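You operate a simulated robot arm through the tools that you are given. There is no shell and no other tool.

Carry out the task below with a simulated robot arm. There is one attempt and no reset: what you move stays moved.

JOB
Put things in order on the top of the workbench. At the end: the orange sensor from the top of the workbench stands where the grey brush roller stood; the grey lint wad from the top of the workbench stands where the orange sensor stood; the blue tin is in the grey clean tote; the grey brush roller from the top of the workbench stands where the blue tin stood; whatever was shut is shut again. Leave all else as you found it, and nothing knocked over.

The check looks at the end state, three seconds after you hand in, the way a careful person would. Anything else that was tipped, shoved, dropped, spilled or broken makes it a failure.

ROBOT AND FRAMES
A 7-joint arm with a two-finger gripper, fixed in place. Base frame: the origin is on the floor under the middle of its stand, x ahead of it, y to its left, z up; the work surface is at about z = 880. Readings come in mm, rad, newtons and seconds.
With the tool pointing down near the work surface it reaches from about 340 to 720 mm from the base axis. Its first joint turns from -1.152 to 1.152 rad. Payload 2.45 kg.
The TCP is the grasp point between the finger pads, 26 mm short of the fingertips. In the tool frame z runs along the fingers and y along their closing line. The gripper opens to 96 mm; its body begins 69 mm behind the TCP.
Orientation is that of the tool frame in the base frame, as a unit quaternion [w, x, y, z]. With the fingers straight down and closing along the base's y, the tool's x points along the base's -x, its y along +y and its z along -z.

CONTROLS
- The arm moves only by the tool arm_command. Its arguments are lists of equal length, an entry for each row: "angular": the turn, a rotation vector about the base's x, y, z in units of 45 degrees (1.0 is 45 degrees), a list of three; "travel": the shift along the base's x, y, z in units of 300 mm (1.0 is 300 mm), a list of three; "claw": the closure, from 0 (fully open) to 1 (shut). In form: {"angular": [[wx, wy, wz], ...], "travel": [[x, y, z], ...], "claw": [claw, ...]}. A call has 1 to 20 rows; each row is the pose to reach, as a shift and turn from the pose commanded when the call began. A call with a number of a shift or a turn outside -1 to 1 is refused whole. Each row takes 0.2 s and may step no farther than 50 mm and 0.15 rad from the row before; otherwise, or with a gripper value out of range, the whole call is refused. A pose out of reach is approached as far as the arm can. The call stops where the force on the tool passes 40 N (or 10 N more than at its start, if that is more) or the arm is blocked; 0.2 s more then pass. Each finger travels about 50 mm/s and halts on what it meets, pressing with about 40 N; the grip force reading is that of the motor and also rises with nothing between the fingers. The clock runs only during rows and for 0.2 s after the last one: add rows that repeat a pose to give the fingers time. It gives the time, the measured TCP pose, the force on the tool (base axes), the opening and the grip force at its end, in the units of the frame above (readings bear some noise), with the torque about the TCP (base axes, N m) and any sound that the robot's microphone picked up.
- Cameras (640 x 400 px; columns grow to the right, rows downward): "scene" is fixed at [167.6, -390.3, 1428.1]; the picture's right is [0.76, -0.65, 0.00], its down [-0.34, -0.40, -0.85] and it looks along [0.55, 0.65, -0.52] (base axes); focal length 309 px, centre (320, 200). "wrist" rides on the gripper at [82, 3, -98] in the tool frame; the picture's right is [-0.04, 1.00, 0.00], its down [-0.73, -0.03, -0.68] and it looks along [-0.68, -0.03, 0.73] (tool axes); focal length 256 px, centre (320, 200). There is no depth. A picture from a camera that has moved, and an enlarged one, comes with that camera's place and axes in the base frame and with its lens.
- capture(camera): a new picture of that camera. It takes no simulated time.
- zoom(camera, box): a new picture of the part [left, top, right, bottom] of that camera's present view, enlarged. It takes no simulated time.
- job_done(): hands the job in; it is judged then, once.

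Places have to be worked out from the pictures, the camera data and where the tool is seen. Open the gripper and draw the arm clear of the work before you hand the job in, unless the task says otherwise.

The tools are called after ">>>" by a JSON object that holds its "op" and its "data". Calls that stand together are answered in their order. arm_command: Moves the arm, as the interface text tells. Its arguments: {"type":"object","properties":{"angular":{"type":"array","items":{"type":"array","items":{"type":"number"}}},"travel":{"type":"array","items":{"type":"array","items":{"type":"number"}}},"claw":{"type":"array","items":{"type":"number"}}},"required":["angular","travel","claw"]} The other tools are called the same way: capture (camera) takes a picture; zoom (camera, box) takes an enlarged picture of a part of a camera's view; job_done () hands the job in.

At the start:

```text
time_s: 0.0
ee_pos: [459.6, 131.1, 1161.4]
ee_rot: [0.0, 0.0, 1.0, 0.0]
contact_force: [0.0, -0.5, 0.5]
torque: [0.0, -0.03, 0.02]
opening: 95.9
finger_force: 0.1
```

scene: 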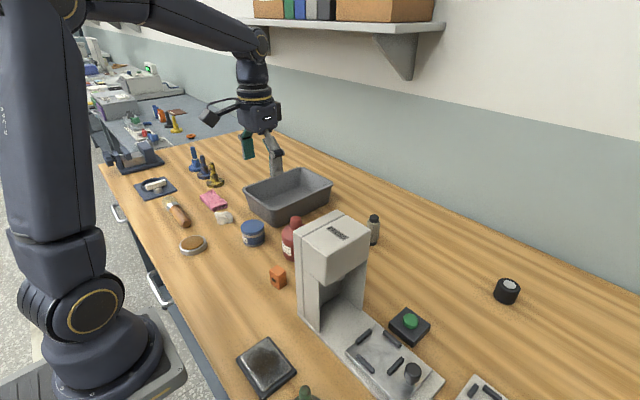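
wrist: 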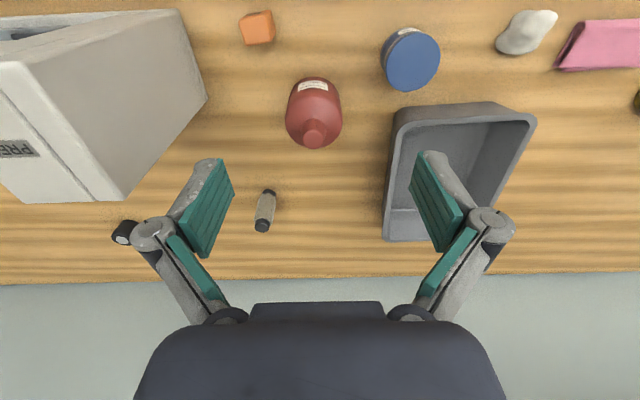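

I start by looking closely at the objects on the bench; the pictures show an orange cube-like item, a blue tin, a grey tote, a whitish wad and several other items.

>>> {"op": "zoom", "data": {"camera": "scene", "box": [120, 120, 340, 300]}}

>>> {"op": "zoom", "data": {"camera": "scene", "box": [230, 200, 550, 400]}}

>>> {"op": "zoom", "data": {"camera": "scene", "box": [60, 40, 240, 240]}}

>>> {"op": "zoom", "data": {"camera": "wrist", "box": [200, 0, 640, 260]}}

```text
2.22 times, centred on (230, 210) of scene
camera zoom: at [167.6, -390.3, 1428.1], right [0.76, -0.65, 0.0], down [-0.34, -0.4, -0.85], along [0.55, 0.65, -0.52], focal length 687 px, centre (520, 178)
```

zoom: 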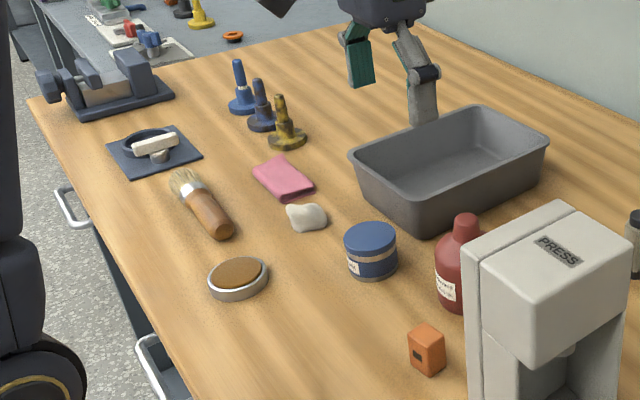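

```text
2.00 times, centred on (390, 300) of scene
camera zoom: at [167.6, -390.3, 1428.1], right [0.76, -0.65, 0.0], down [-0.34, -0.4, -0.85], along [0.55, 0.65, -0.52], focal length 618 px, centre (180, 0)
```

zoom: 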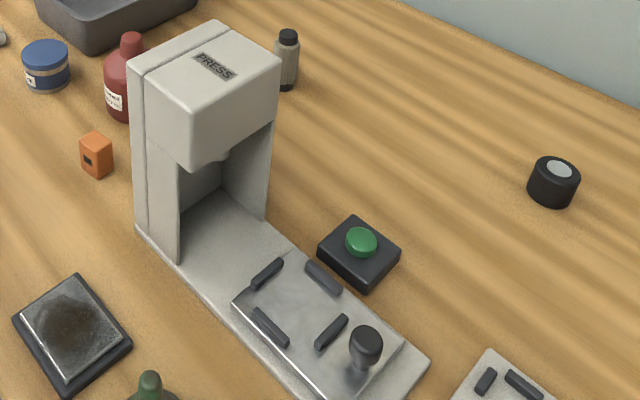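

```text
2.00 times, centred on (150, 140) of scene
camera zoom: at [167.6, -390.3, 1428.1], right [0.76, -0.65, 0.0], down [-0.34, -0.4, -0.85], along [0.55, 0.65, -0.52], focal length 618 px, centre (660, 320)
```

zoom: 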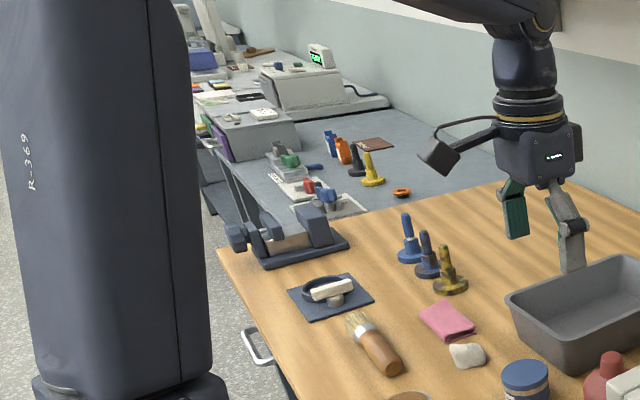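

```text
1.45 times, centred on (420, 130) of wrist
camera zoom: at [377.2, 133.7, 1258.7], right [0.04, 1.0, 0.0], down [0.73, -0.03, 0.68], along [0.68, -0.03, -0.73], focal length 372 px, centre (174, 302)
```

zoom: 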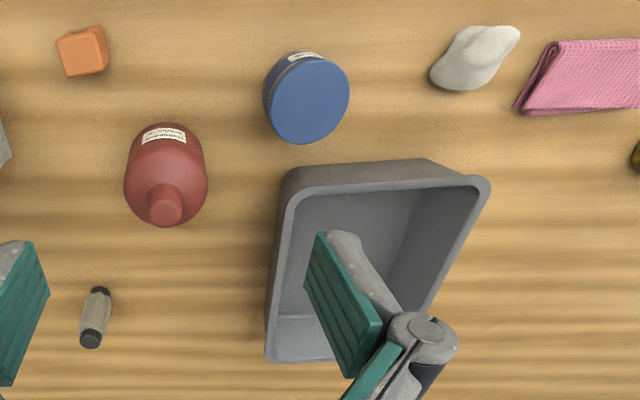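

The grey upright cylinder with dark ends behind the press may be the brush roller, so I zoom in on it and on the other candidates before moving.

>>> {"op": "zoom", "data": {"camera": "scene", "box": [350, 200, 400, 250]}}

>>> {"op": "zoom", "data": {"camera": "scene", "box": [190, 170, 310, 300]}}

>>> {"op": "zoom", "data": {"camera": "scene", "box": [120, 130, 240, 260]}}

>>> {"op": "zoom", "data": {"camera": "wrist", "box": [0, 0, 320, 260]}}

>>> {"op": "zoom", "data": {"camera": "scene", "box": [80, 40, 200, 150]}}

>>> {"op": "zoom", "data": {"camera": "scene", "box": [480, 260, 540, 320]}}

```text
8.00 times, centred on (375, 225) of scene
camera zoom: at [167.6, -390.3, 1428.1], right [0.76, -0.65, 0.0], down [-0.34, -0.4, -0.85], along [0.55, 0.65, -0.52], focal length 2474 px, centre (-120, 0)
```

zoom: 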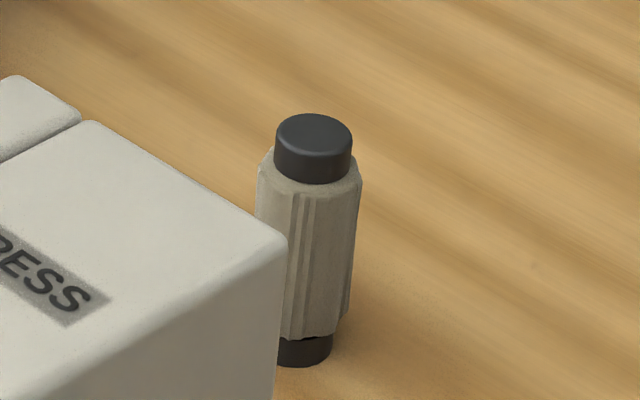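

```text
3.08 times, centred on (250, 235) of scene
camera zoom: at [167.6, -390.3, 1428.1], right [0.76, -0.65, 0.0], down [-0.34, -0.4, -0.85], along [0.55, 0.65, -0.52], focal length 952 px, centre (535, 92)
```

zoom: 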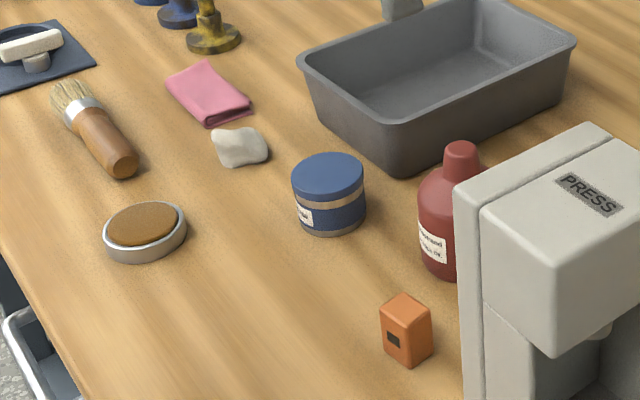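

```text
3.08 times, centred on (180, 195) of scene
camera zoom: at [167.6, -390.3, 1428.1], right [0.76, -0.65, 0.0], down [-0.34, -0.4, -0.85], along [0.55, 0.65, -0.52], focal length 952 px, centre (751, 215)
```

zoom: 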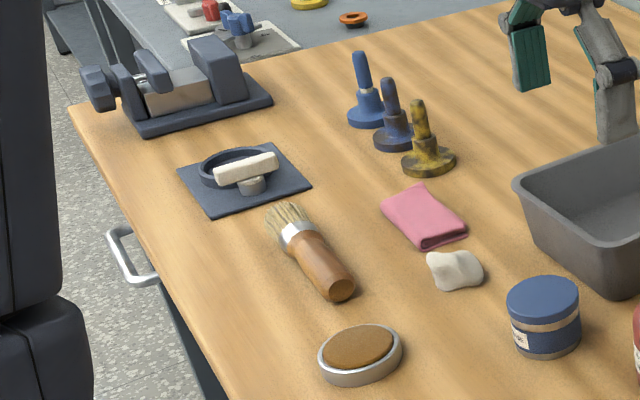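

```text
1.54 times, centred on (160, 130) of wrist
camera zoom: at [377.2, 133.7, 1258.7], right [0.04, 1.0, 0.0], down [0.73, -0.03, 0.68], along [0.68, -0.03, -0.73], focal length 394 px, centre (566, 308)
```

zoom: 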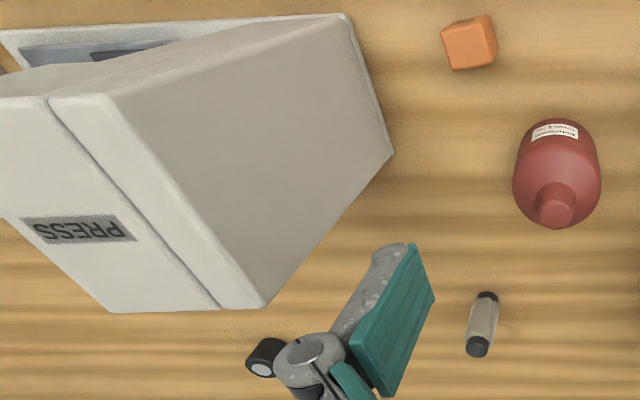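

```text
3.64 times, centred on (140, 95) of scene
camera zoom: at [167.6, -390.3, 1428.1], right [0.76, -0.65, 0.0], down [-0.34, -0.4, -0.85], along [0.55, 0.65, -0.52], focal length 1124 px, centre (974, 582)
```

zoom: 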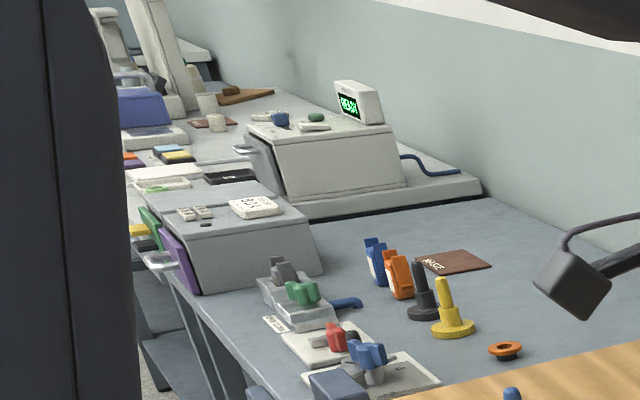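

```text
6.67 times, centred on (510, 290) of scene
camera zoom: at [167.6, -390.3, 1428.1], right [0.76, -0.65, 0.0], down [-0.34, -0.4, -0.85], along [0.55, 0.65, -0.52], focal length 2062 px, centre (-947, -400)
```

zoom: 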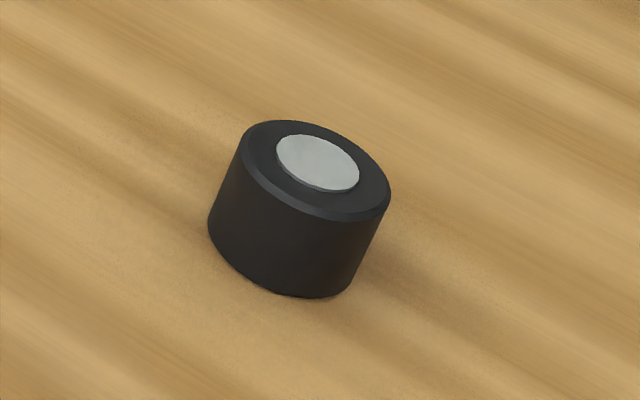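

The grey ribbed cylinder with dark hubs at about (715, 23) is the brush roller; the blue tin is near (466, 240), orange sensor near (432, 56), wad near (449, 381). I shift the arm up left a little, staying high, to get a second view for triangulation.

>>> {"op": "arm_command", "data": {"angular": [[0, 0, 0], [0, 0, 0], [0, 0, 0], [0, 0, 0]], "travel": [[-0.1, 0.1, 0], [-0.2, 0.2, 0], [-0.27, 0.3, 0], [-0.33, 0.4, 0]], "claw": [0, 0, 0, 0]}}

>>> {"op": "capture", "data": {"camera": "wrist"}}

>>> {"op": "capture", "data": {"camera": "scene"}}

```text
time_s: 1.0
ee_pos: [361.5, 253.5, 1161.0]
ee_rot: [0.0, 0.0, 1.0, 0.0]
contact_force: [-0.5, 0.0, 0.1]
torque: [0.0, 0.0, 0.0]
opening: 96.0
finger_force: 0.1
```

```text
taken
camera wrist: at [279.7, 255.7, 1258.7], right [0.04, 1.0, 0.0], down [0.73, -0.03, 0.68], along [0.68, -0.03, -0.73], focal length 256 px, centre (320, 200)
```

wrist: 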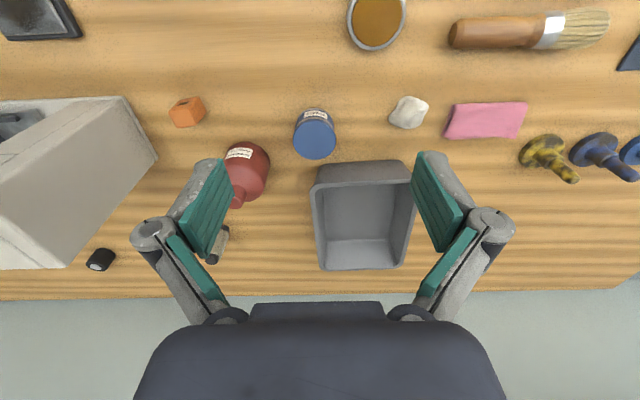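

```text
taken
```

scene: 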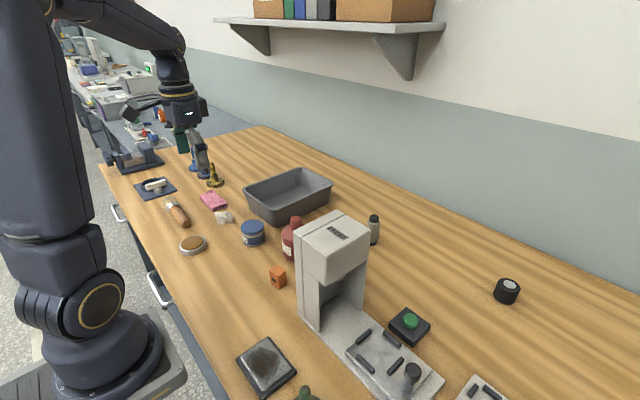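

Good overview. I zoom in on this wrist view for precise pixel positions of the tin, tote, wad and sensor.

>>> {"op": "zoom", "data": {"camera": "wrist", "box": [280, 80, 440, 180]}}

>>> {"op": "zoom", "data": {"camera": "wrist", "box": [280, 150, 440, 290]}}

>>> {"op": "zoom", "data": {"camera": "wrist", "box": [120, 70, 280, 170]}}

>>> {"op": "zoom", "data": {"camera": "wrist", "box": [60, 170, 280, 300]}}

```text
4.00 times, centred on (360, 130) of wrist
camera zoom: at [279.7, 255.7, 1258.7], right [0.04, 1.0, 0.0], down [0.73, -0.03, 0.68], along [0.68, -0.03, -0.73], focal length 1024 px, centre (160, 480)
```

zoom: 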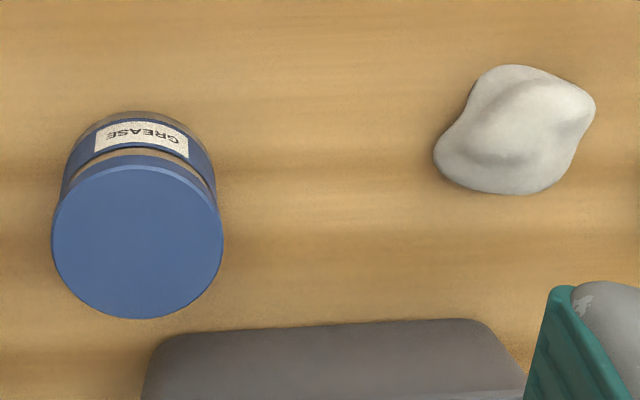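

```text
2.86 times, centred on (360, 220) of wrist
camera zoom: at [279.7, 255.7, 1258.7], right [0.04, 1.0, 0.0], down [0.73, -0.03, 0.68], along [0.68, -0.03, -0.73], focal length 731 px, centre (206, 143)
```

zoom: 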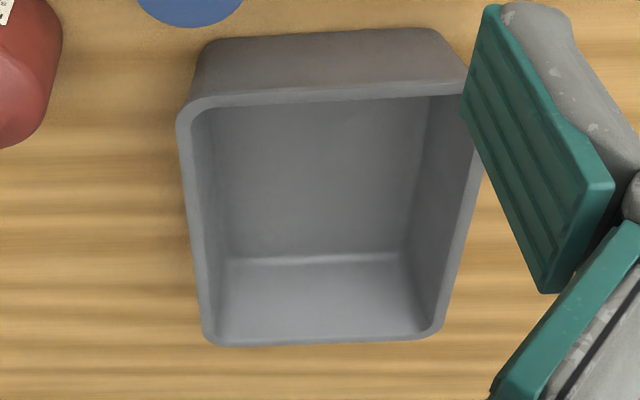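

```text
4.00 times, centred on (200, 120) of wrist
camera zoom: at [279.7, 255.7, 1258.7], right [0.04, 1.0, 0.0], down [0.73, -0.03, 0.68], along [0.68, -0.03, -0.73], focal length 1024 px, centre (800, 520)
```

zoom: 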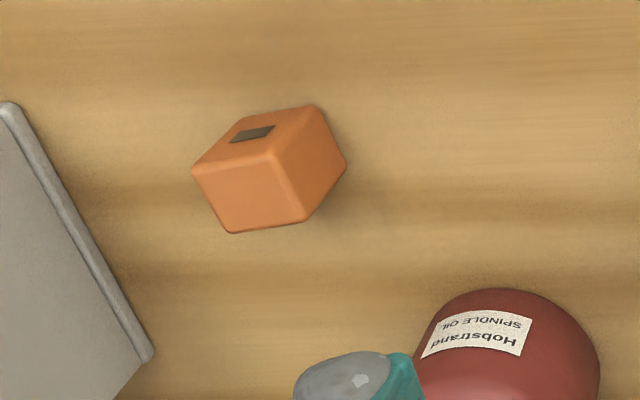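

```text
2.91 times, centred on (170, 235) of wrist
camera zoom: at [279.7, 255.7, 1258.7], right [0.04, 1.0, 0.0], down [0.73, -0.03, 0.68], along [0.68, -0.03, -0.73], focal length 745 px, centre (756, 98)
```

zoom: 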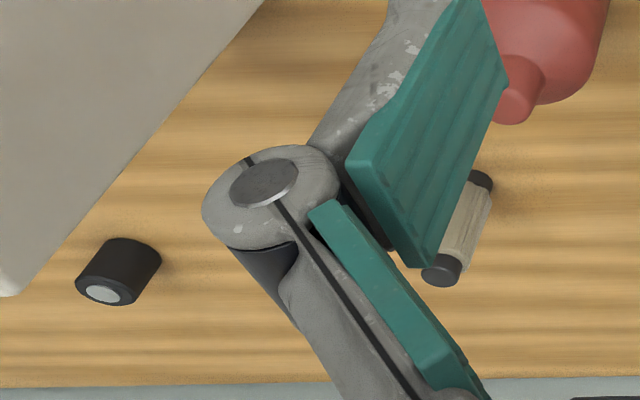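

Triangulating: tin centre ≈ (466, 239), Ø≈61, top z≈933; tote spans x≈537–790, y≈230–410, rim z≈940; sensor centre ≈ (433, 57), ~30×24×38 mm, yaw ≈ 9°. I move to hover above the tin and check alignment.

>>> {"op": "arm_command", "data": {"angular": [[0, 0, 0], [0, 0, 0], [0, 0, 0], [0, 0, 0], [0, 0, 0]], "travel": [[0.09, -0.01, -0.1], [0.18, -0.02, -0.2], [0.27, -0.035, -0.3], [0.35, -0.045, -0.4], [0.35, -0.045, -0.4]], "claw": [0, 0, 0, 0, 0]}}

>>> {"op": "capture", "data": {"camera": "wrist"}}

>>> {"op": "capture", "data": {"camera": "scene"}}

```text
time_s: 2.2
ee_pos: [466.0, 237.7, 1042.6]
ee_rot: [-0.001, 0.0, 1.0, 0.0]
contact_force: [0.5, -0.8, -0.7]
torque: [0.01, 0.0, -0.04]
opening: 96.2
finger_force: 0.1
```

```text
taken
camera wrist: at [383.3, 240.6, 1139.0], right [0.04, 1.0, 0.0], down [0.73, -0.03, 0.68], along [0.68, -0.03, -0.73], focal length 256 px, centre (320, 200)
```

wrist: 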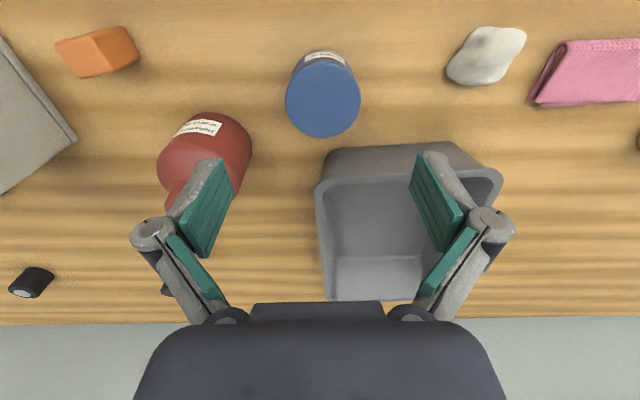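

```text
taken
```

scene: 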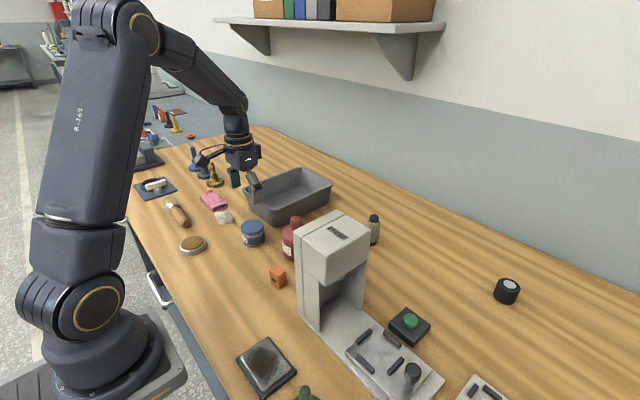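

The tool is over the tin; I zoom to refine its centre from this closer viewpoint.

>>> {"op": "zoom", "data": {"camera": "wrist", "box": [270, 30, 380, 150]}}

>>> {"op": "zoom", "data": {"camera": "wrist", "box": [310, 130, 510, 310]}}

```text
3.33 times, centred on (325, 90) of wrist
camera zoom: at [383.3, 240.6, 1139.0], right [0.04, 1.0, 0.0], down [0.73, -0.03, 0.68], along [0.68, -0.03, -0.73], focal length 853 px, centre (303, 567)
```

zoom: 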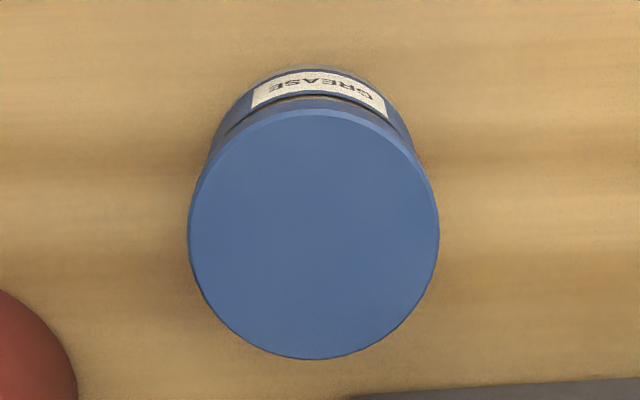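

```text
2.22 times, centred on (410, 220) of wrist
camera zoom: at [383.3, 240.6, 1139.0], right [0.04, 1.0, 0.0], down [0.73, -0.03, 0.68], along [0.68, -0.03, -0.73], focal length 569 px, centre (120, 156)
```

zoom: 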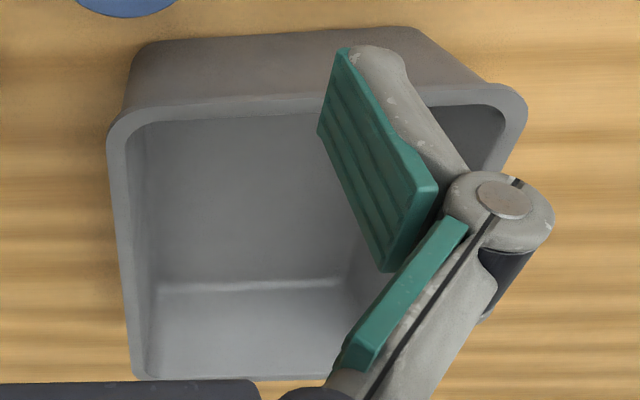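

Tin refined to (465.6, 240), top z≈933. I descend around it to TCP z≈917 with the fingers open along y.

>>> {"op": "arm_command", "data": {"angular": [[0, 0, 0], [0, 0, 0], [0, 0, 0], [0, 0, 0], [0, 0, 0]], "travel": [[0, 0.008, -0.1], [0, 0.008, -0.2], [0, 0.008, -0.3], [0, 0.008, -0.37], [0, 0.008, -0.415]], "claw": [0, 0, 0, 0, 0]}}

>>> {"op": "capture", "data": {"camera": "wrist"}}

>>> {"op": "zoom", "data": {"camera": "scene", "box": [180, 130, 380, 270]}}

```text
time_s: 3.4
ee_pos: [464.2, 240.8, 917.3]
ee_rot: [0.0, 0.001, 1.0, 0.0]
contact_force: [0.2, -0.1, 0.6]
torque: [0.02, 0.0, 0.03]
opening: 96.0
finger_force: 0.1
```

```text
taken
camera wrist: at [382.8, 242.5, 1014.9], right [0.04, 1.0, 0.0], down [0.73, -0.03, 0.68], along [0.68, -0.03, -0.73], focal length 256 px, centre (320, 200)
```

wrist: 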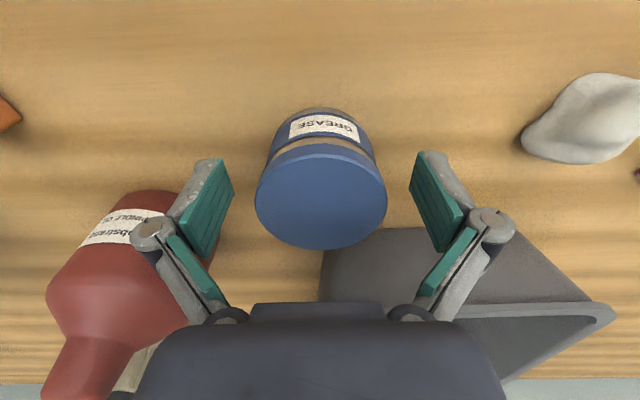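

```text
2.86 times, centred on (280, 200) of scene
camera zoom: at [167.6, -390.3, 1428.1], right [0.76, -0.65, 0.0], down [-0.34, -0.4, -0.85], along [0.55, 0.65, -0.52], focal length 884 px, centre (434, 200)
```

zoom: 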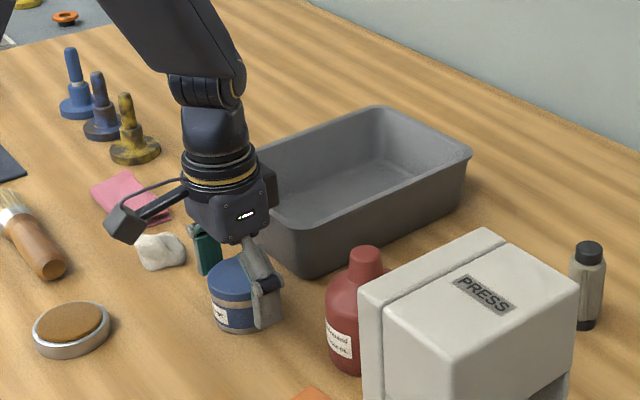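

The tin sits centred between the pads; I close on it and give the fingers time.

>>> {"op": "arm_command", "data": {"angular": [[0, 0, 0], [0, 0, 0], [0, 0, 0], [0, 0, 0], [0, 0, 0]], "travel": [[0, 0, 0], [0, 0, 0], [0, 0, 0], [0, 0, 0], [0, 0, 0]], "claw": [0.2, 0.4, 0.6, 0.6, 0.6]}}

>>> {"op": "capture", "data": {"camera": "wrist"}}

```text
time_s: 4.6
ee_pos: [464.9, 239.9, 917.6]
ee_rot: [0.0, 0.0, 1.0, 0.0]
contact_force: [-0.7, 0.1, 5.3]
torque: [0.03, -0.01, -0.01]
opening: 60.0
finger_force: 40.1
```

```text
taken
camera wrist: at [382.8, 242.6, 1015.3], right [0.04, 1.0, 0.0], down [0.73, -0.03, 0.68], along [0.68, -0.03, -0.73], focal length 256 px, centre (320, 200)
```

wrist: 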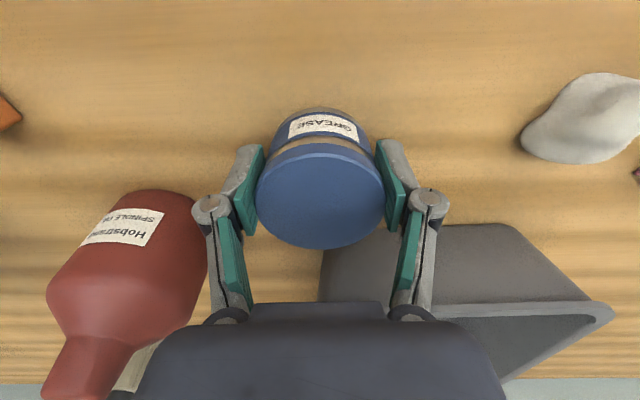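

Gripped at 60 mm with 40 N. I lift straight up 120 mm and check.

>>> {"op": "arm_command", "data": {"angular": [[0, 0, 0], [0, 0, 0], [0, 0, 0], [0, 0, 0], [0, 0, 0]], "travel": [[0, 0, 0.05], [0, 0, 0.15], [0, 0, 0.25], [0, 0, 0.33], [0, 0, 0.4]], "claw": [0.6, 0.6, 0.6, 0.6, 0.6]}}

>>> {"op": "capture", "data": {"camera": "wrist"}}

>>> {"op": "zoom", "data": {"camera": "scene", "box": [180, 110, 380, 250]}}

```text
time_s: 5.8
ee_pos: [465.7, 239.6, 1037.0]
ee_rot: [-0.001, 0.001, 1.0, 0.0]
contact_force: [0.4, -0.4, -1.4]
torque: [0.0, 0.04, 0.02]
opening: 59.8
finger_force: 40.0
```

```text
taken
camera wrist: at [384.1, 242.4, 1135.1], right [0.04, 1.0, 0.0], down [0.73, -0.03, 0.68], along [0.68, -0.03, -0.73], focal length 256 px, centre (320, 200)
```

wrist: 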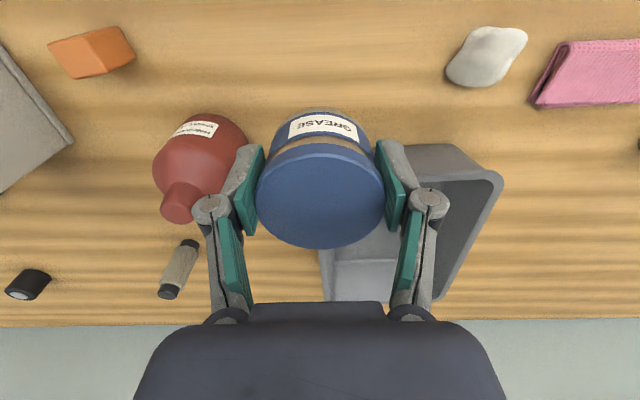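

```text
2.86 times, centred on (280, 180) of scene
camera zoom: at [167.7, -390.3, 1428.1], right [0.76, -0.65, 0.0], down [-0.34, -0.4, -0.85], along [0.55, 0.65, -0.52], focal length 884 px, centre (434, 257)
```

zoom: 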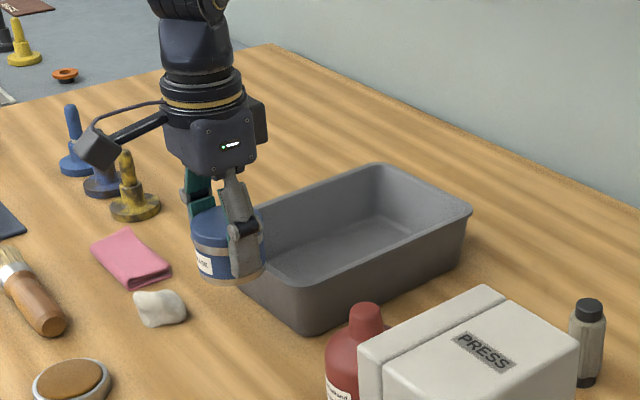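

The tin is held upright and clear. I carry it at this height to above the tote's interior at about (605, 320).

>>> {"op": "arm_command", "data": {"angular": [[0, 0, 0], [0, 0, 0], [0, 0, 0], [0, 0, 0], [0, 0, 0], [0, 0, 0]], "travel": [[0.07, 0.04, 0], [0.18, 0.1, 0], [0.28, 0.16, 0], [0.38, 0.22, 0], [0.465, 0.268, 0], [0.465, 0.268, 0]], "claw": [0.6, 0.6, 0.6, 0.6, 0.6, 0.6]}}

>>> {"op": "capture", "data": {"camera": "wrist"}}

>>> {"op": "zoom", "data": {"camera": "scene", "box": [200, 110, 400, 250]}}

```text
time_s: 7.2
ee_pos: [606.3, 322.7, 1035.5]
ee_rot: [0.0, -0.001, 1.0, 0.0]
contact_force: [0.3, 0.0, -2.0]
torque: [-0.01, 0.02, 0.01]
opening: 59.7
finger_force: 40.5
```

```text
taken
camera wrist: at [523.7, 325.0, 1133.9], right [0.04, 1.0, 0.0], down [0.73, -0.03, 0.68], along [0.68, -0.03, -0.73], focal length 256 px, centre (320, 200)
```

wrist: 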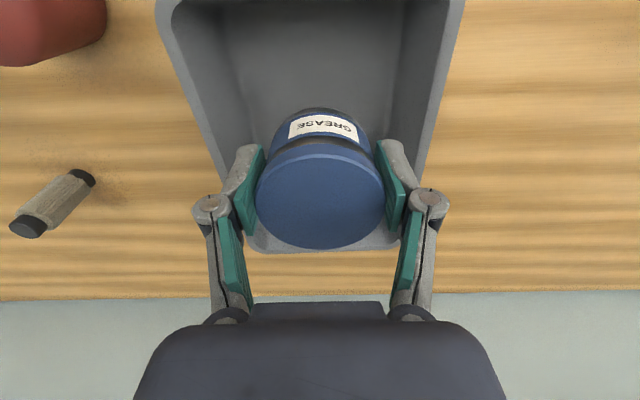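

```text
2.86 times, centred on (300, 180) of scene
camera zoom: at [167.7, -390.3, 1428.1], right [0.76, -0.65, 0.0], down [-0.34, -0.4, -0.85], along [0.55, 0.65, -0.52], focal length 884 px, centre (377, 257)
```

zoom: 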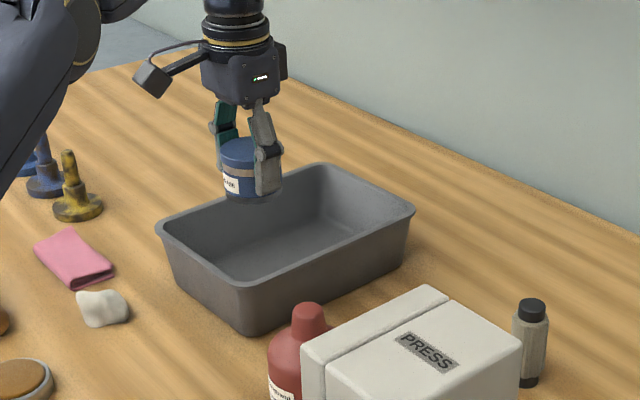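

Tin is centred over the tote (tote centre ≈ (643, 318), rim z≈960). I lower it into the tote to just above the floor.

>>> {"op": "arm_command", "data": {"angular": [[0, 0, 0], [0, 0, 0], [0, 0, 0], [0, 0, 0], [0, 0, 0]], "travel": [[0, 0, -0.08], [0, 0, -0.18], [0, 0, -0.27], [0, 0, -0.33], [0, 0, -0.357]], "claw": [0.6, 0.6, 0.6, 0.6, 0.6]}}

>>> {"op": "capture", "data": {"camera": "wrist"}}

>>> {"op": "zoom", "data": {"camera": "scene", "box": [200, 110, 400, 250]}}

```text
time_s: 8.4
ee_pos: [606.5, 320.0, 929.2]
ee_rot: [0.0, 0.0, 1.0, 0.0]
contact_force: [1.0, -0.5, -1.7]
torque: [-0.02, 0.02, 0.01]
opening: 59.9
finger_force: 40.1
```

```text
taken
camera wrist: at [523.9, 322.5, 1026.8], right [0.04, 1.0, 0.0], down [0.73, -0.03, 0.68], along [0.68, -0.03, -0.73], focal length 256 px, centre (320, 200)
```

wrist: 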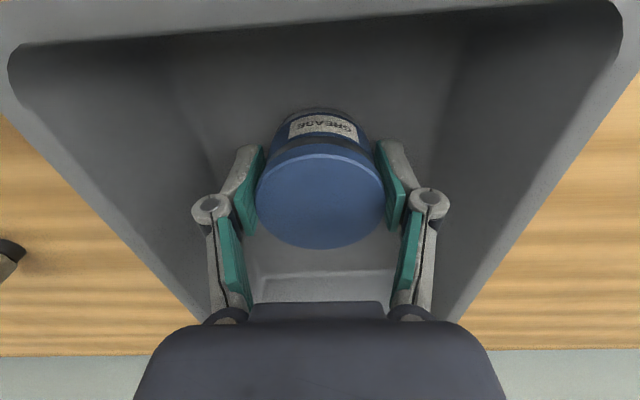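

```text
2.86 times, centred on (300, 180) of scene
camera zoom: at [167.7, -390.3, 1428.1], right [0.76, -0.65, 0.0], down [-0.34, -0.4, -0.85], along [0.55, 0.65, -0.52], focal length 884 px, centre (377, 257)
```

zoom: 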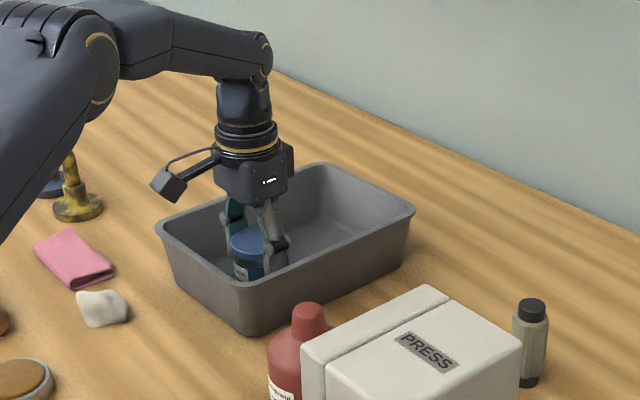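

No contact yet and the fit inside the tote is good. I creep down in 2 mm steps watching for floor contact.

>>> {"op": "arm_command", "data": {"angular": [[0, 0, 0], [0, 0, 0], [0, 0, 0]], "travel": [[0, 0, -0.007], [0, 0, -0.014], [0, 0, -0.02]], "claw": [0.6, 0.6, 0.6]}}

```text
time_s: 9.2
ee_pos: [606.0, 319.9, 924.3]
ee_rot: [0.0, 0.0, 1.0, 0.0]
contact_force: [-0.5, 0.6, -0.3]
torque: [0.01, -0.03, 0.0]
opening: 59.9
finger_force: 40.3
```

>>> {"op": "arm_command", "data": {"angular": [[0, 0, 0], [0, 0, 0]], "travel": [[0, 0, -0.004], [0, 0, -0.004]], "claw": [0.6, 0.6]}}

```text
time_s: 9.8
ee_pos: [605.6, 319.6, 923.5]
ee_rot: [0.001, 0.0, 1.0, 0.001]
contact_force: [-0.7, -1.1, 11.1]
torque: [-0.07, 0.04, -0.05]
opening: 59.9
finger_force: 40.2
```

Floor contact at about 11 N upward. I release gently by opening to about 75 mm while holding position.

>>> {"op": "arm_command", "data": {"angular": [[0, 0, 0], [0, 0, 0], [0, 0, 0], [0, 0, 0]], "travel": [[0, 0, 0.002], [0, 0, 0.003], [0, 0, 0.003], [0, 0, 0.003]], "claw": [0.35, 0.3, 0.24, 0.22]}}

>>> {"op": "capture", "data": {"camera": "wrist"}}

```text
time_s: 10.8
ee_pos: [603.6, 321.3, 922.8]
ee_rot: [-0.001, 0.0, 1.0, 0.0]
contact_force: [1.5, -0.7, 0.2]
torque: [0.03, 0.0, -0.03]
opening: 74.7
finger_force: 0.1
```

```text
taken
camera wrist: at [522.8, 323.2, 1020.8], right [0.04, 1.0, 0.0], down [0.73, -0.03, 0.68], along [0.68, -0.03, -0.73], focal length 256 px, centre (320, 200)
```

wrist: 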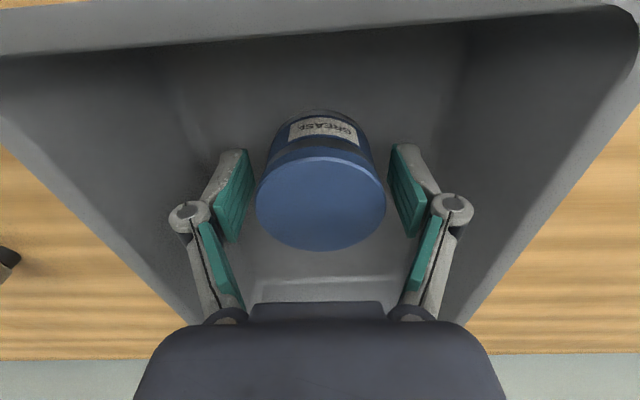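

The tin stands free in the tote. I raise the arm straight up clear of the tote.

>>> {"op": "arm_command", "data": {"angular": [[0, 0, 0], [0, 0, 0], [0, 0, 0], [0, 0, 0], [0, 0, 0]], "travel": [[0, 0, 0.06], [0, 0, 0.16], [0, 0, 0.26], [0, 0, 0.36], [0, 0, 0.46]], "claw": [0.22, 0.22, 0.22, 0.22, 0.22]}}

>>> {"op": "capture", "data": {"camera": "wrist"}}

>>> {"op": "zoom", "data": {"camera": "scene", "box": [200, 110, 400, 250]}}

```text
time_s: 12.0
ee_pos: [603.8, 319.2, 1061.7]
ee_rot: [0.0, -0.001, 1.0, -0.001]
contact_force: [-0.1, 0.3, -0.2]
torque: [-0.02, -0.01, -0.01]
opening: 74.9
finger_force: 0.0
```

```text
taken
camera wrist: at [521.7, 322.5, 1159.6], right [0.04, 1.0, 0.0], down [0.73, -0.03, 0.68], along [0.68, -0.03, -0.73], focal length 256 px, centre (320, 200)
```

wrist: 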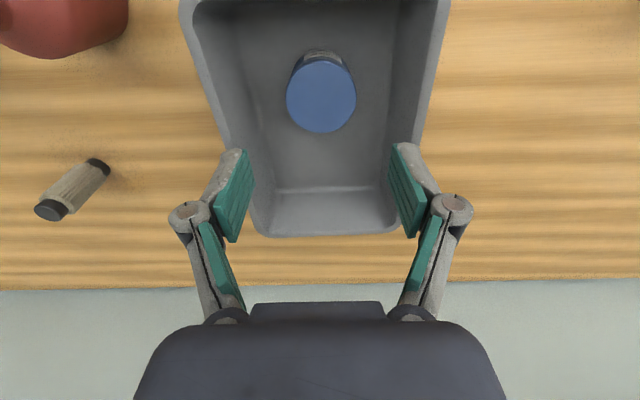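

```text
2.86 times, centred on (300, 180) of scene
camera zoom: at [167.6, -390.3, 1428.1], right [0.76, -0.65, 0.0], down [-0.34, -0.4, -0.85], along [0.55, 0.65, -0.52], focal length 884 px, centre (377, 257)
```

zoom: 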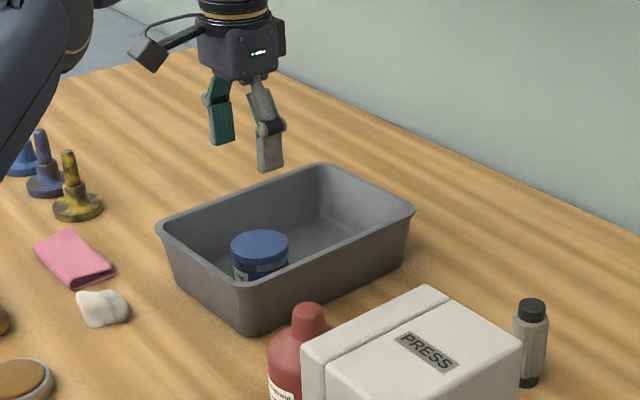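

Tin is placed and upright. Now I move at this height toward the roller, stopping short at about (575, 25) to look at it.

>>> {"op": "arm_command", "data": {"angular": [[0, 0, 0], [0, 0, 0], [0, 0, 0], [0, 0, 0], [0, 0, 0], [0, 0, 0], [0, 0, 0], [0, 0, 0]], "travel": [[-0.01, -0.1, 0], [-0.03, -0.24, 0], [-0.045, -0.38, 0], [-0.06, -0.52, 0], [-0.07, -0.66, 0], [-0.085, -0.8, 0], [-0.1, -0.92, 0], [-0.1, -0.98, 0]], "claw": [0.22, 0.22, 0.22, 0.22, 0.22, 0.22, 0.22, 0.22]}}

>>> {"op": "capture", "data": {"camera": "wrist"}}

>>> {"op": "capture", "data": {"camera": "scene"}}

```text
time_s: 13.8
ee_pos: [574.7, 25.0, 1059.7]
ee_rot: [-0.001, 0.0, 1.0, 0.001]
contact_force: [-0.6, -0.5, -0.2]
torque: [0.01, 0.03, 0.0]
opening: 75.1
finger_force: 0.0
```

```text
taken
camera wrist: at [491.7, 27.7, 1157.8], right [0.04, 1.0, 0.0], down [0.73, -0.03, 0.68], along [0.68, -0.03, -0.73], focal length 256 px, centre (320, 200)
```

wrist: 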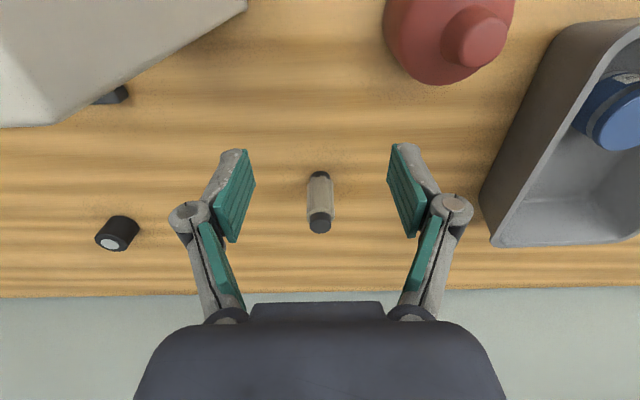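

```text
taken
```

scene: 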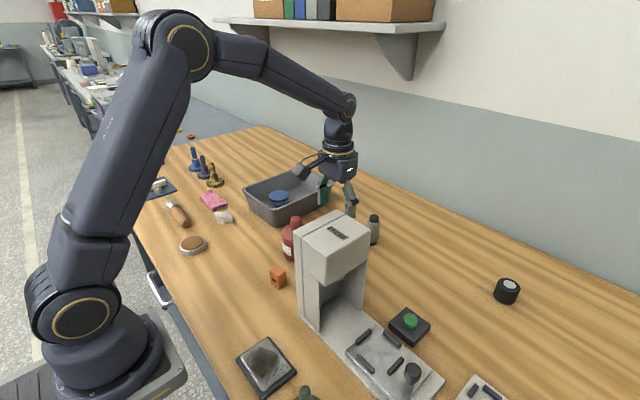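

>>> {"op": "zoom", "data": {"camera": "wrist", "box": [270, 150, 370, 250]}}

>>> {"op": "zoom", "data": {"camera": "scene", "box": [340, 180, 420, 260]}}

```text
4.00 times, centred on (320, 200) of wrist
camera zoom: at [491.7, 27.7, 1157.8], right [0.04, 1.0, 0.0], down [0.73, -0.03, 0.68], along [0.68, -0.03, -0.73], focal length 1024 px, centre (320, 200)
```

zoom: 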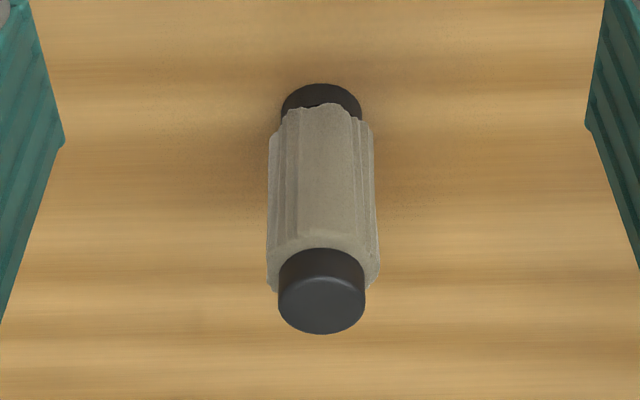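

```text
5.00 times, centred on (380, 220) of scene
camera zoom: at [167.6, -390.3, 1428.1], right [0.76, -0.65, 0.0], down [-0.34, -0.4, -0.85], along [0.55, 0.65, -0.52], focal length 1546 px, centre (20, 100)
```

zoom: 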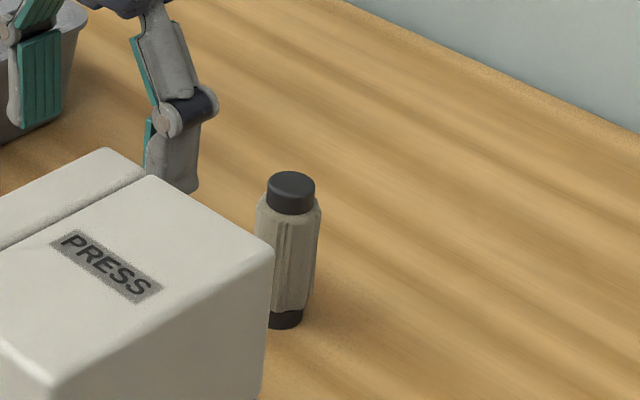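

Roller measured at about (711, 20), body Ø≈34, top z≈966. I move forward at height to hover directly above it with the fingers opened wider.

>>> {"op": "arm_command", "data": {"angular": [[0, 0, 0], [0, 0, 0], [0, 0, 0], [0, 0, 0], [0, 0, 0], [0, 0, 0]], "travel": [[0.08, -0.005, 0], [0.2, -0.01, 0], [0.3, -0.0175, 0], [0.4, -0.0175, 0], [0.457, -0.0175, 0], [0.457, -0.0175, 0]], "claw": [0.1, 0.1, 0.1, 0.1, 0.1, 0.1]}}

>>> {"op": "capture", "data": {"camera": "wrist"}}

>>> {"op": "capture", "data": {"camera": "scene"}}

```text
time_s: 15.2
ee_pos: [712.8, 20.4, 1060.7]
ee_rot: [-0.001, 0.0, 1.0, 0.0]
contact_force: [0.5, 0.5, 1.2]
torque: [0.0, 0.02, 0.05]
opening: 86.5
finger_force: 0.2
```

```text
taken
camera wrist: at [630.1, 23.1, 1158.1], right [0.04, 1.0, 0.0], down [0.73, -0.03, 0.68], along [0.68, -0.03, -0.74], focal length 256 px, centre (320, 200)
```

wrist: 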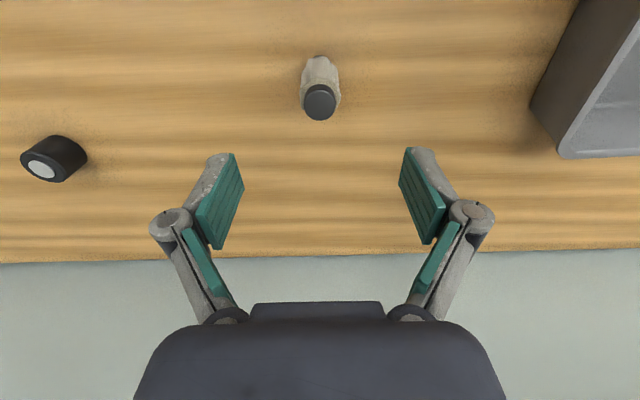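

```text
taken
```

scene: 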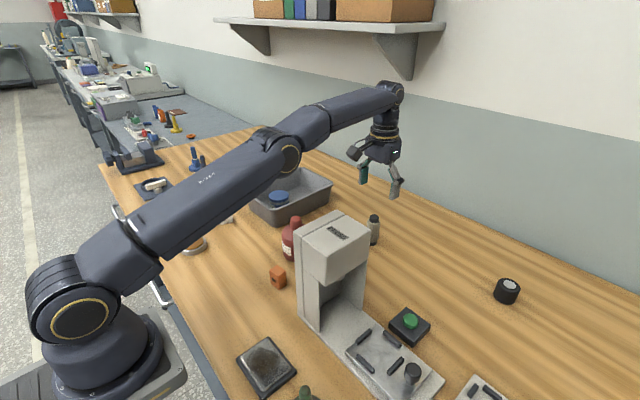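

The arm reaches and is over the roller. I zoom to refine the lateral alignment before descending.

>>> {"op": "zoom", "data": {"camera": "wrist", "box": [270, 40, 370, 140]}}

```text
4.00 times, centred on (320, 90) of wrist
camera zoom: at [630.1, 23.1, 1158.1], right [0.04, 1.0, 0.0], down [0.73, -0.03, 0.68], along [0.68, -0.03, -0.74], focal length 1024 px, centre (320, 640)
```

zoom: 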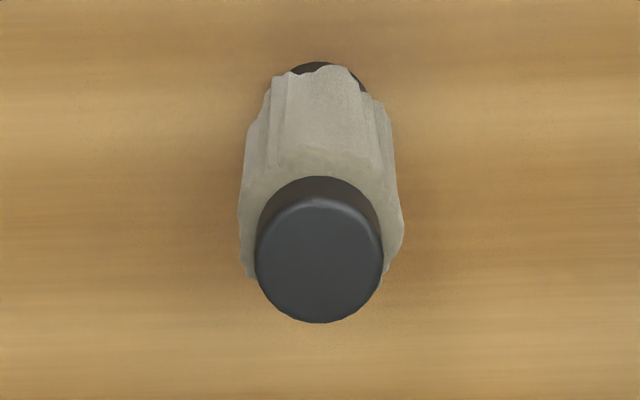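

Alignment is within about 2 mm. I descend straight down around the roller to TCP z≈925.

>>> {"op": "arm_command", "data": {"angular": [[0, 0, 0], [0, 0, 0], [0, 0, 0], [0, 0, 0], [0, 0, 0], [0, 0, 0]], "travel": [[-0.004, 0, -0.08], [-0.004, 0, -0.17], [-0.004, 0, -0.26], [-0.004, 0, -0.35], [-0.004, 0, -0.41], [-0.004, 0, -0.452]], "claw": [0.1, 0.1, 0.1, 0.1, 0.1, 0.1]}}

>>> {"op": "capture", "data": {"camera": "wrist"}}

>>> {"op": "capture", "data": {"camera": "scene"}}

```text
time_s: 16.6
ee_pos: [711.3, 20.7, 925.7]
ee_rot: [0.0, -0.001, 1.0, 0.0]
contact_force: [0.0, 0.1, 0.2]
torque: [0.02, 0.01, 0.01]
opening: 86.5
finger_force: 0.1
```

```text
taken
camera wrist: at [628.8, 23.2, 1022.6], right [0.04, 1.0, 0.0], down [0.73, -0.03, 0.68], along [0.68, -0.03, -0.73], focal length 256 px, centre (320, 200)
```

wrist: 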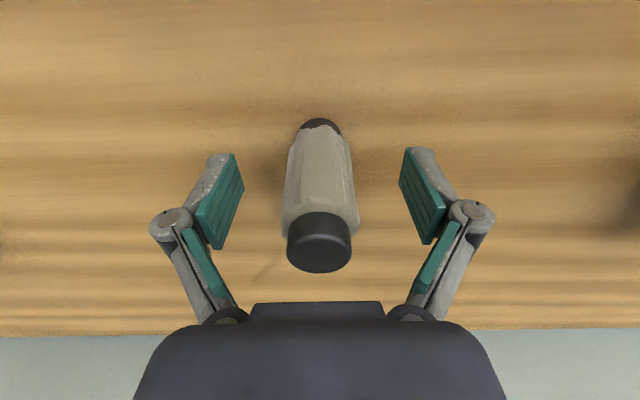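

```text
taken
```

scene: 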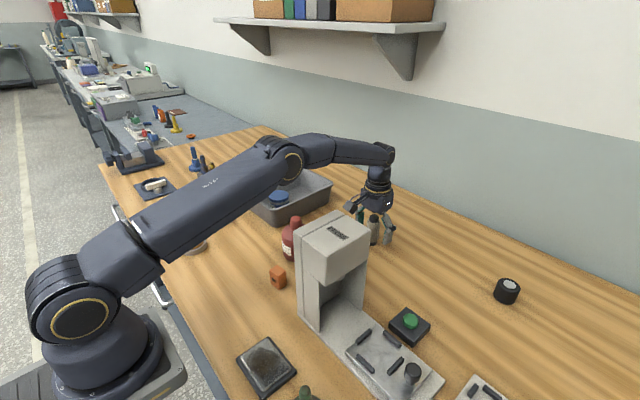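

The roller stands centred between the pads. I close on it.

>>> {"op": "arm_command", "data": {"angular": [[0, 0, 0], [0, 0, 0], [0, 0, 0], [0, 0, 0], [0, 0, 0], [0, 0, 0]], "travel": [[0, 0, 0], [0, 0, 0], [0, 0, 0], [0, 0, 0], [0, 0, 0], [0, 0, 0]], "claw": [0.3, 0.5, 0.6, 0.7, 0.85, 0.85]}}

>>> {"op": "capture", "data": {"camera": "wrist"}}

```text
time_s: 18.0
ee_pos: [710.9, 21.0, 925.2]
ee_rot: [0.001, 0.0, 1.0, 0.0]
contact_force: [0.9, -0.2, 1.0]
torque: [0.03, 0.0, -0.01]
opening: 31.3
finger_force: 39.8
```

```text
taken
camera wrist: at [628.8, 23.2, 1023.0], right [0.04, 1.0, 0.0], down [0.73, -0.03, 0.68], along [0.68, -0.03, -0.73], focal length 256 px, centre (320, 200)
```

wrist: 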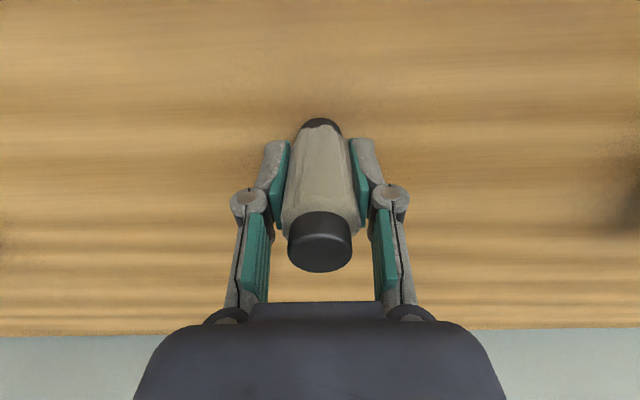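

Held at 31 mm. I lift it straight up to about z 1060.

>>> {"op": "arm_command", "data": {"angular": [[0, 0, 0], [0, 0, 0], [0, 0, 0], [0, 0, 0], [0, 0, 0], [0, 0, 0]], "travel": [[0, 0, 0.04], [0, 0, 0.12], [0, 0, 0.22], [0, 0, 0.32], [0, 0, 0.41], [0, 0, 0.455]], "claw": [0.85, 0.85, 0.85, 0.85, 0.85, 0.85]}}

>>> {"op": "capture", "data": {"camera": "wrist"}}

>>> {"op": "zoom", "data": {"camera": "scene", "box": [300, 80, 460, 260]}}

```text
time_s: 19.4
ee_pos: [710.0, 21.1, 1061.3]
ee_rot: [-0.001, 0.0, 1.0, 0.0]
contact_force: [0.2, 0.1, -1.0]
torque: [-0.03, 0.01, -0.01]
opening: 31.4
finger_force: 40.2
```

```text
taken
camera wrist: at [628.1, 24.5, 1159.7], right [0.04, 1.0, 0.0], down [0.73, -0.03, 0.68], along [0.68, -0.03, -0.73], focal length 256 px, centre (320, 200)
```

wrist: 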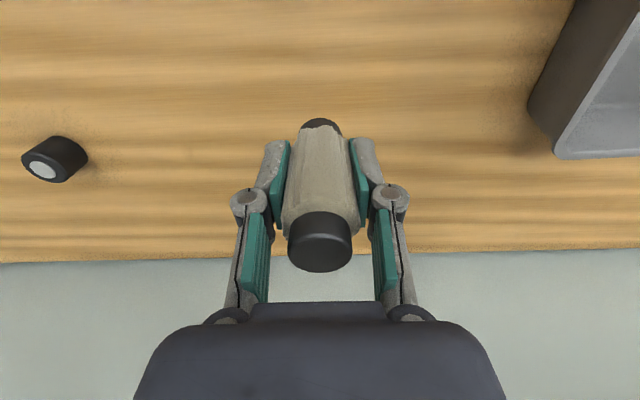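

```text
2.22 times, centred on (380, 170) of scene
camera zoom: at [167.6, -390.3, 1428.1], right [0.76, -0.65, 0.0], down [-0.34, -0.4, -0.85], along [0.55, 0.65, -0.52], focal length 687 px, centre (187, 267)
```

zoom: 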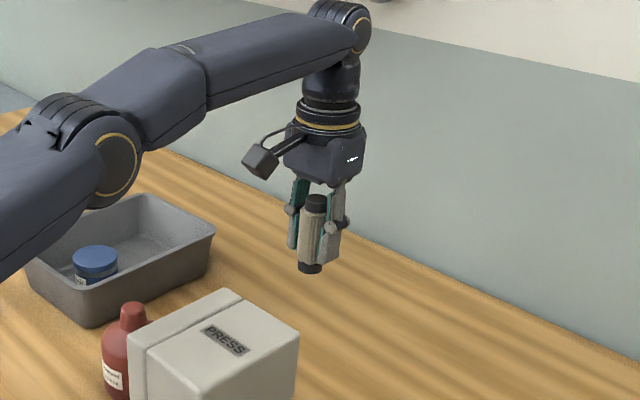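

Roller is held upright. I carry it at this height to above the tin's former spot (466, 240).

>>> {"op": "arm_command", "data": {"angular": [[0, 0, 0], [0, 0, 0], [0, 0, 0], [0, 0, 0], [0, 0, 0], [0, 0, 0], [0, 0, 0], [0, 0, 0], [0, 0, 0], [0, 0, 0]], "travel": [[-0.06, 0.05, 0], [-0.16, 0.14, 0], [-0.26, 0.23, 0], [-0.36, 0.32, 0], [-0.46, 0.41, 0], [-0.56, 0.5, 0], [-0.66, 0.59, 0], [-0.75, 0.67, 0], [-0.818, 0.73, 0], [-0.818, 0.73, 0]], "claw": [0.85, 0.85, 0.85, 0.85, 0.85, 0.85, 0.85, 0.85, 0.85, 0.85]}}

>>> {"op": "capture", "data": {"camera": "wrist"}}

>>> {"op": "zoom", "data": {"camera": "scene", "box": [180, 110, 380, 270]}}

```text
time_s: 21.6
ee_pos: [465.5, 241.0, 1062.7]
ee_rot: [0.0, 0.0, 1.0, 0.0]
contact_force: [0.4, -0.1, -0.5]
torque: [0.0, 0.01, -0.01]
opening: 31.0
finger_force: 39.8
```

```text
taken
camera wrist: at [383.7, 243.3, 1159.4], right [0.04, 1.0, 0.0], down [0.73, -0.03, 0.68], along [0.68, -0.03, -0.73], focal length 256 px, centre (320, 200)
```

wrist: 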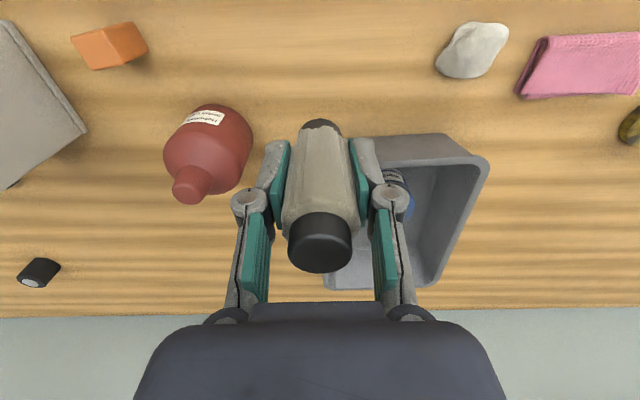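

```text
2.50 times, centred on (280, 190) of scene
camera zoom: at [167.7, -390.3, 1428.1], right [0.76, -0.65, 0.0], down [-0.34, -0.4, -0.85], along [0.55, 0.65, -0.52], focal length 773 px, centre (420, 225)
```

zoom: 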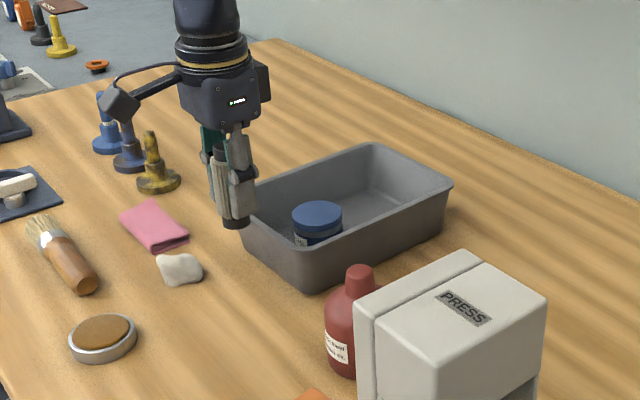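

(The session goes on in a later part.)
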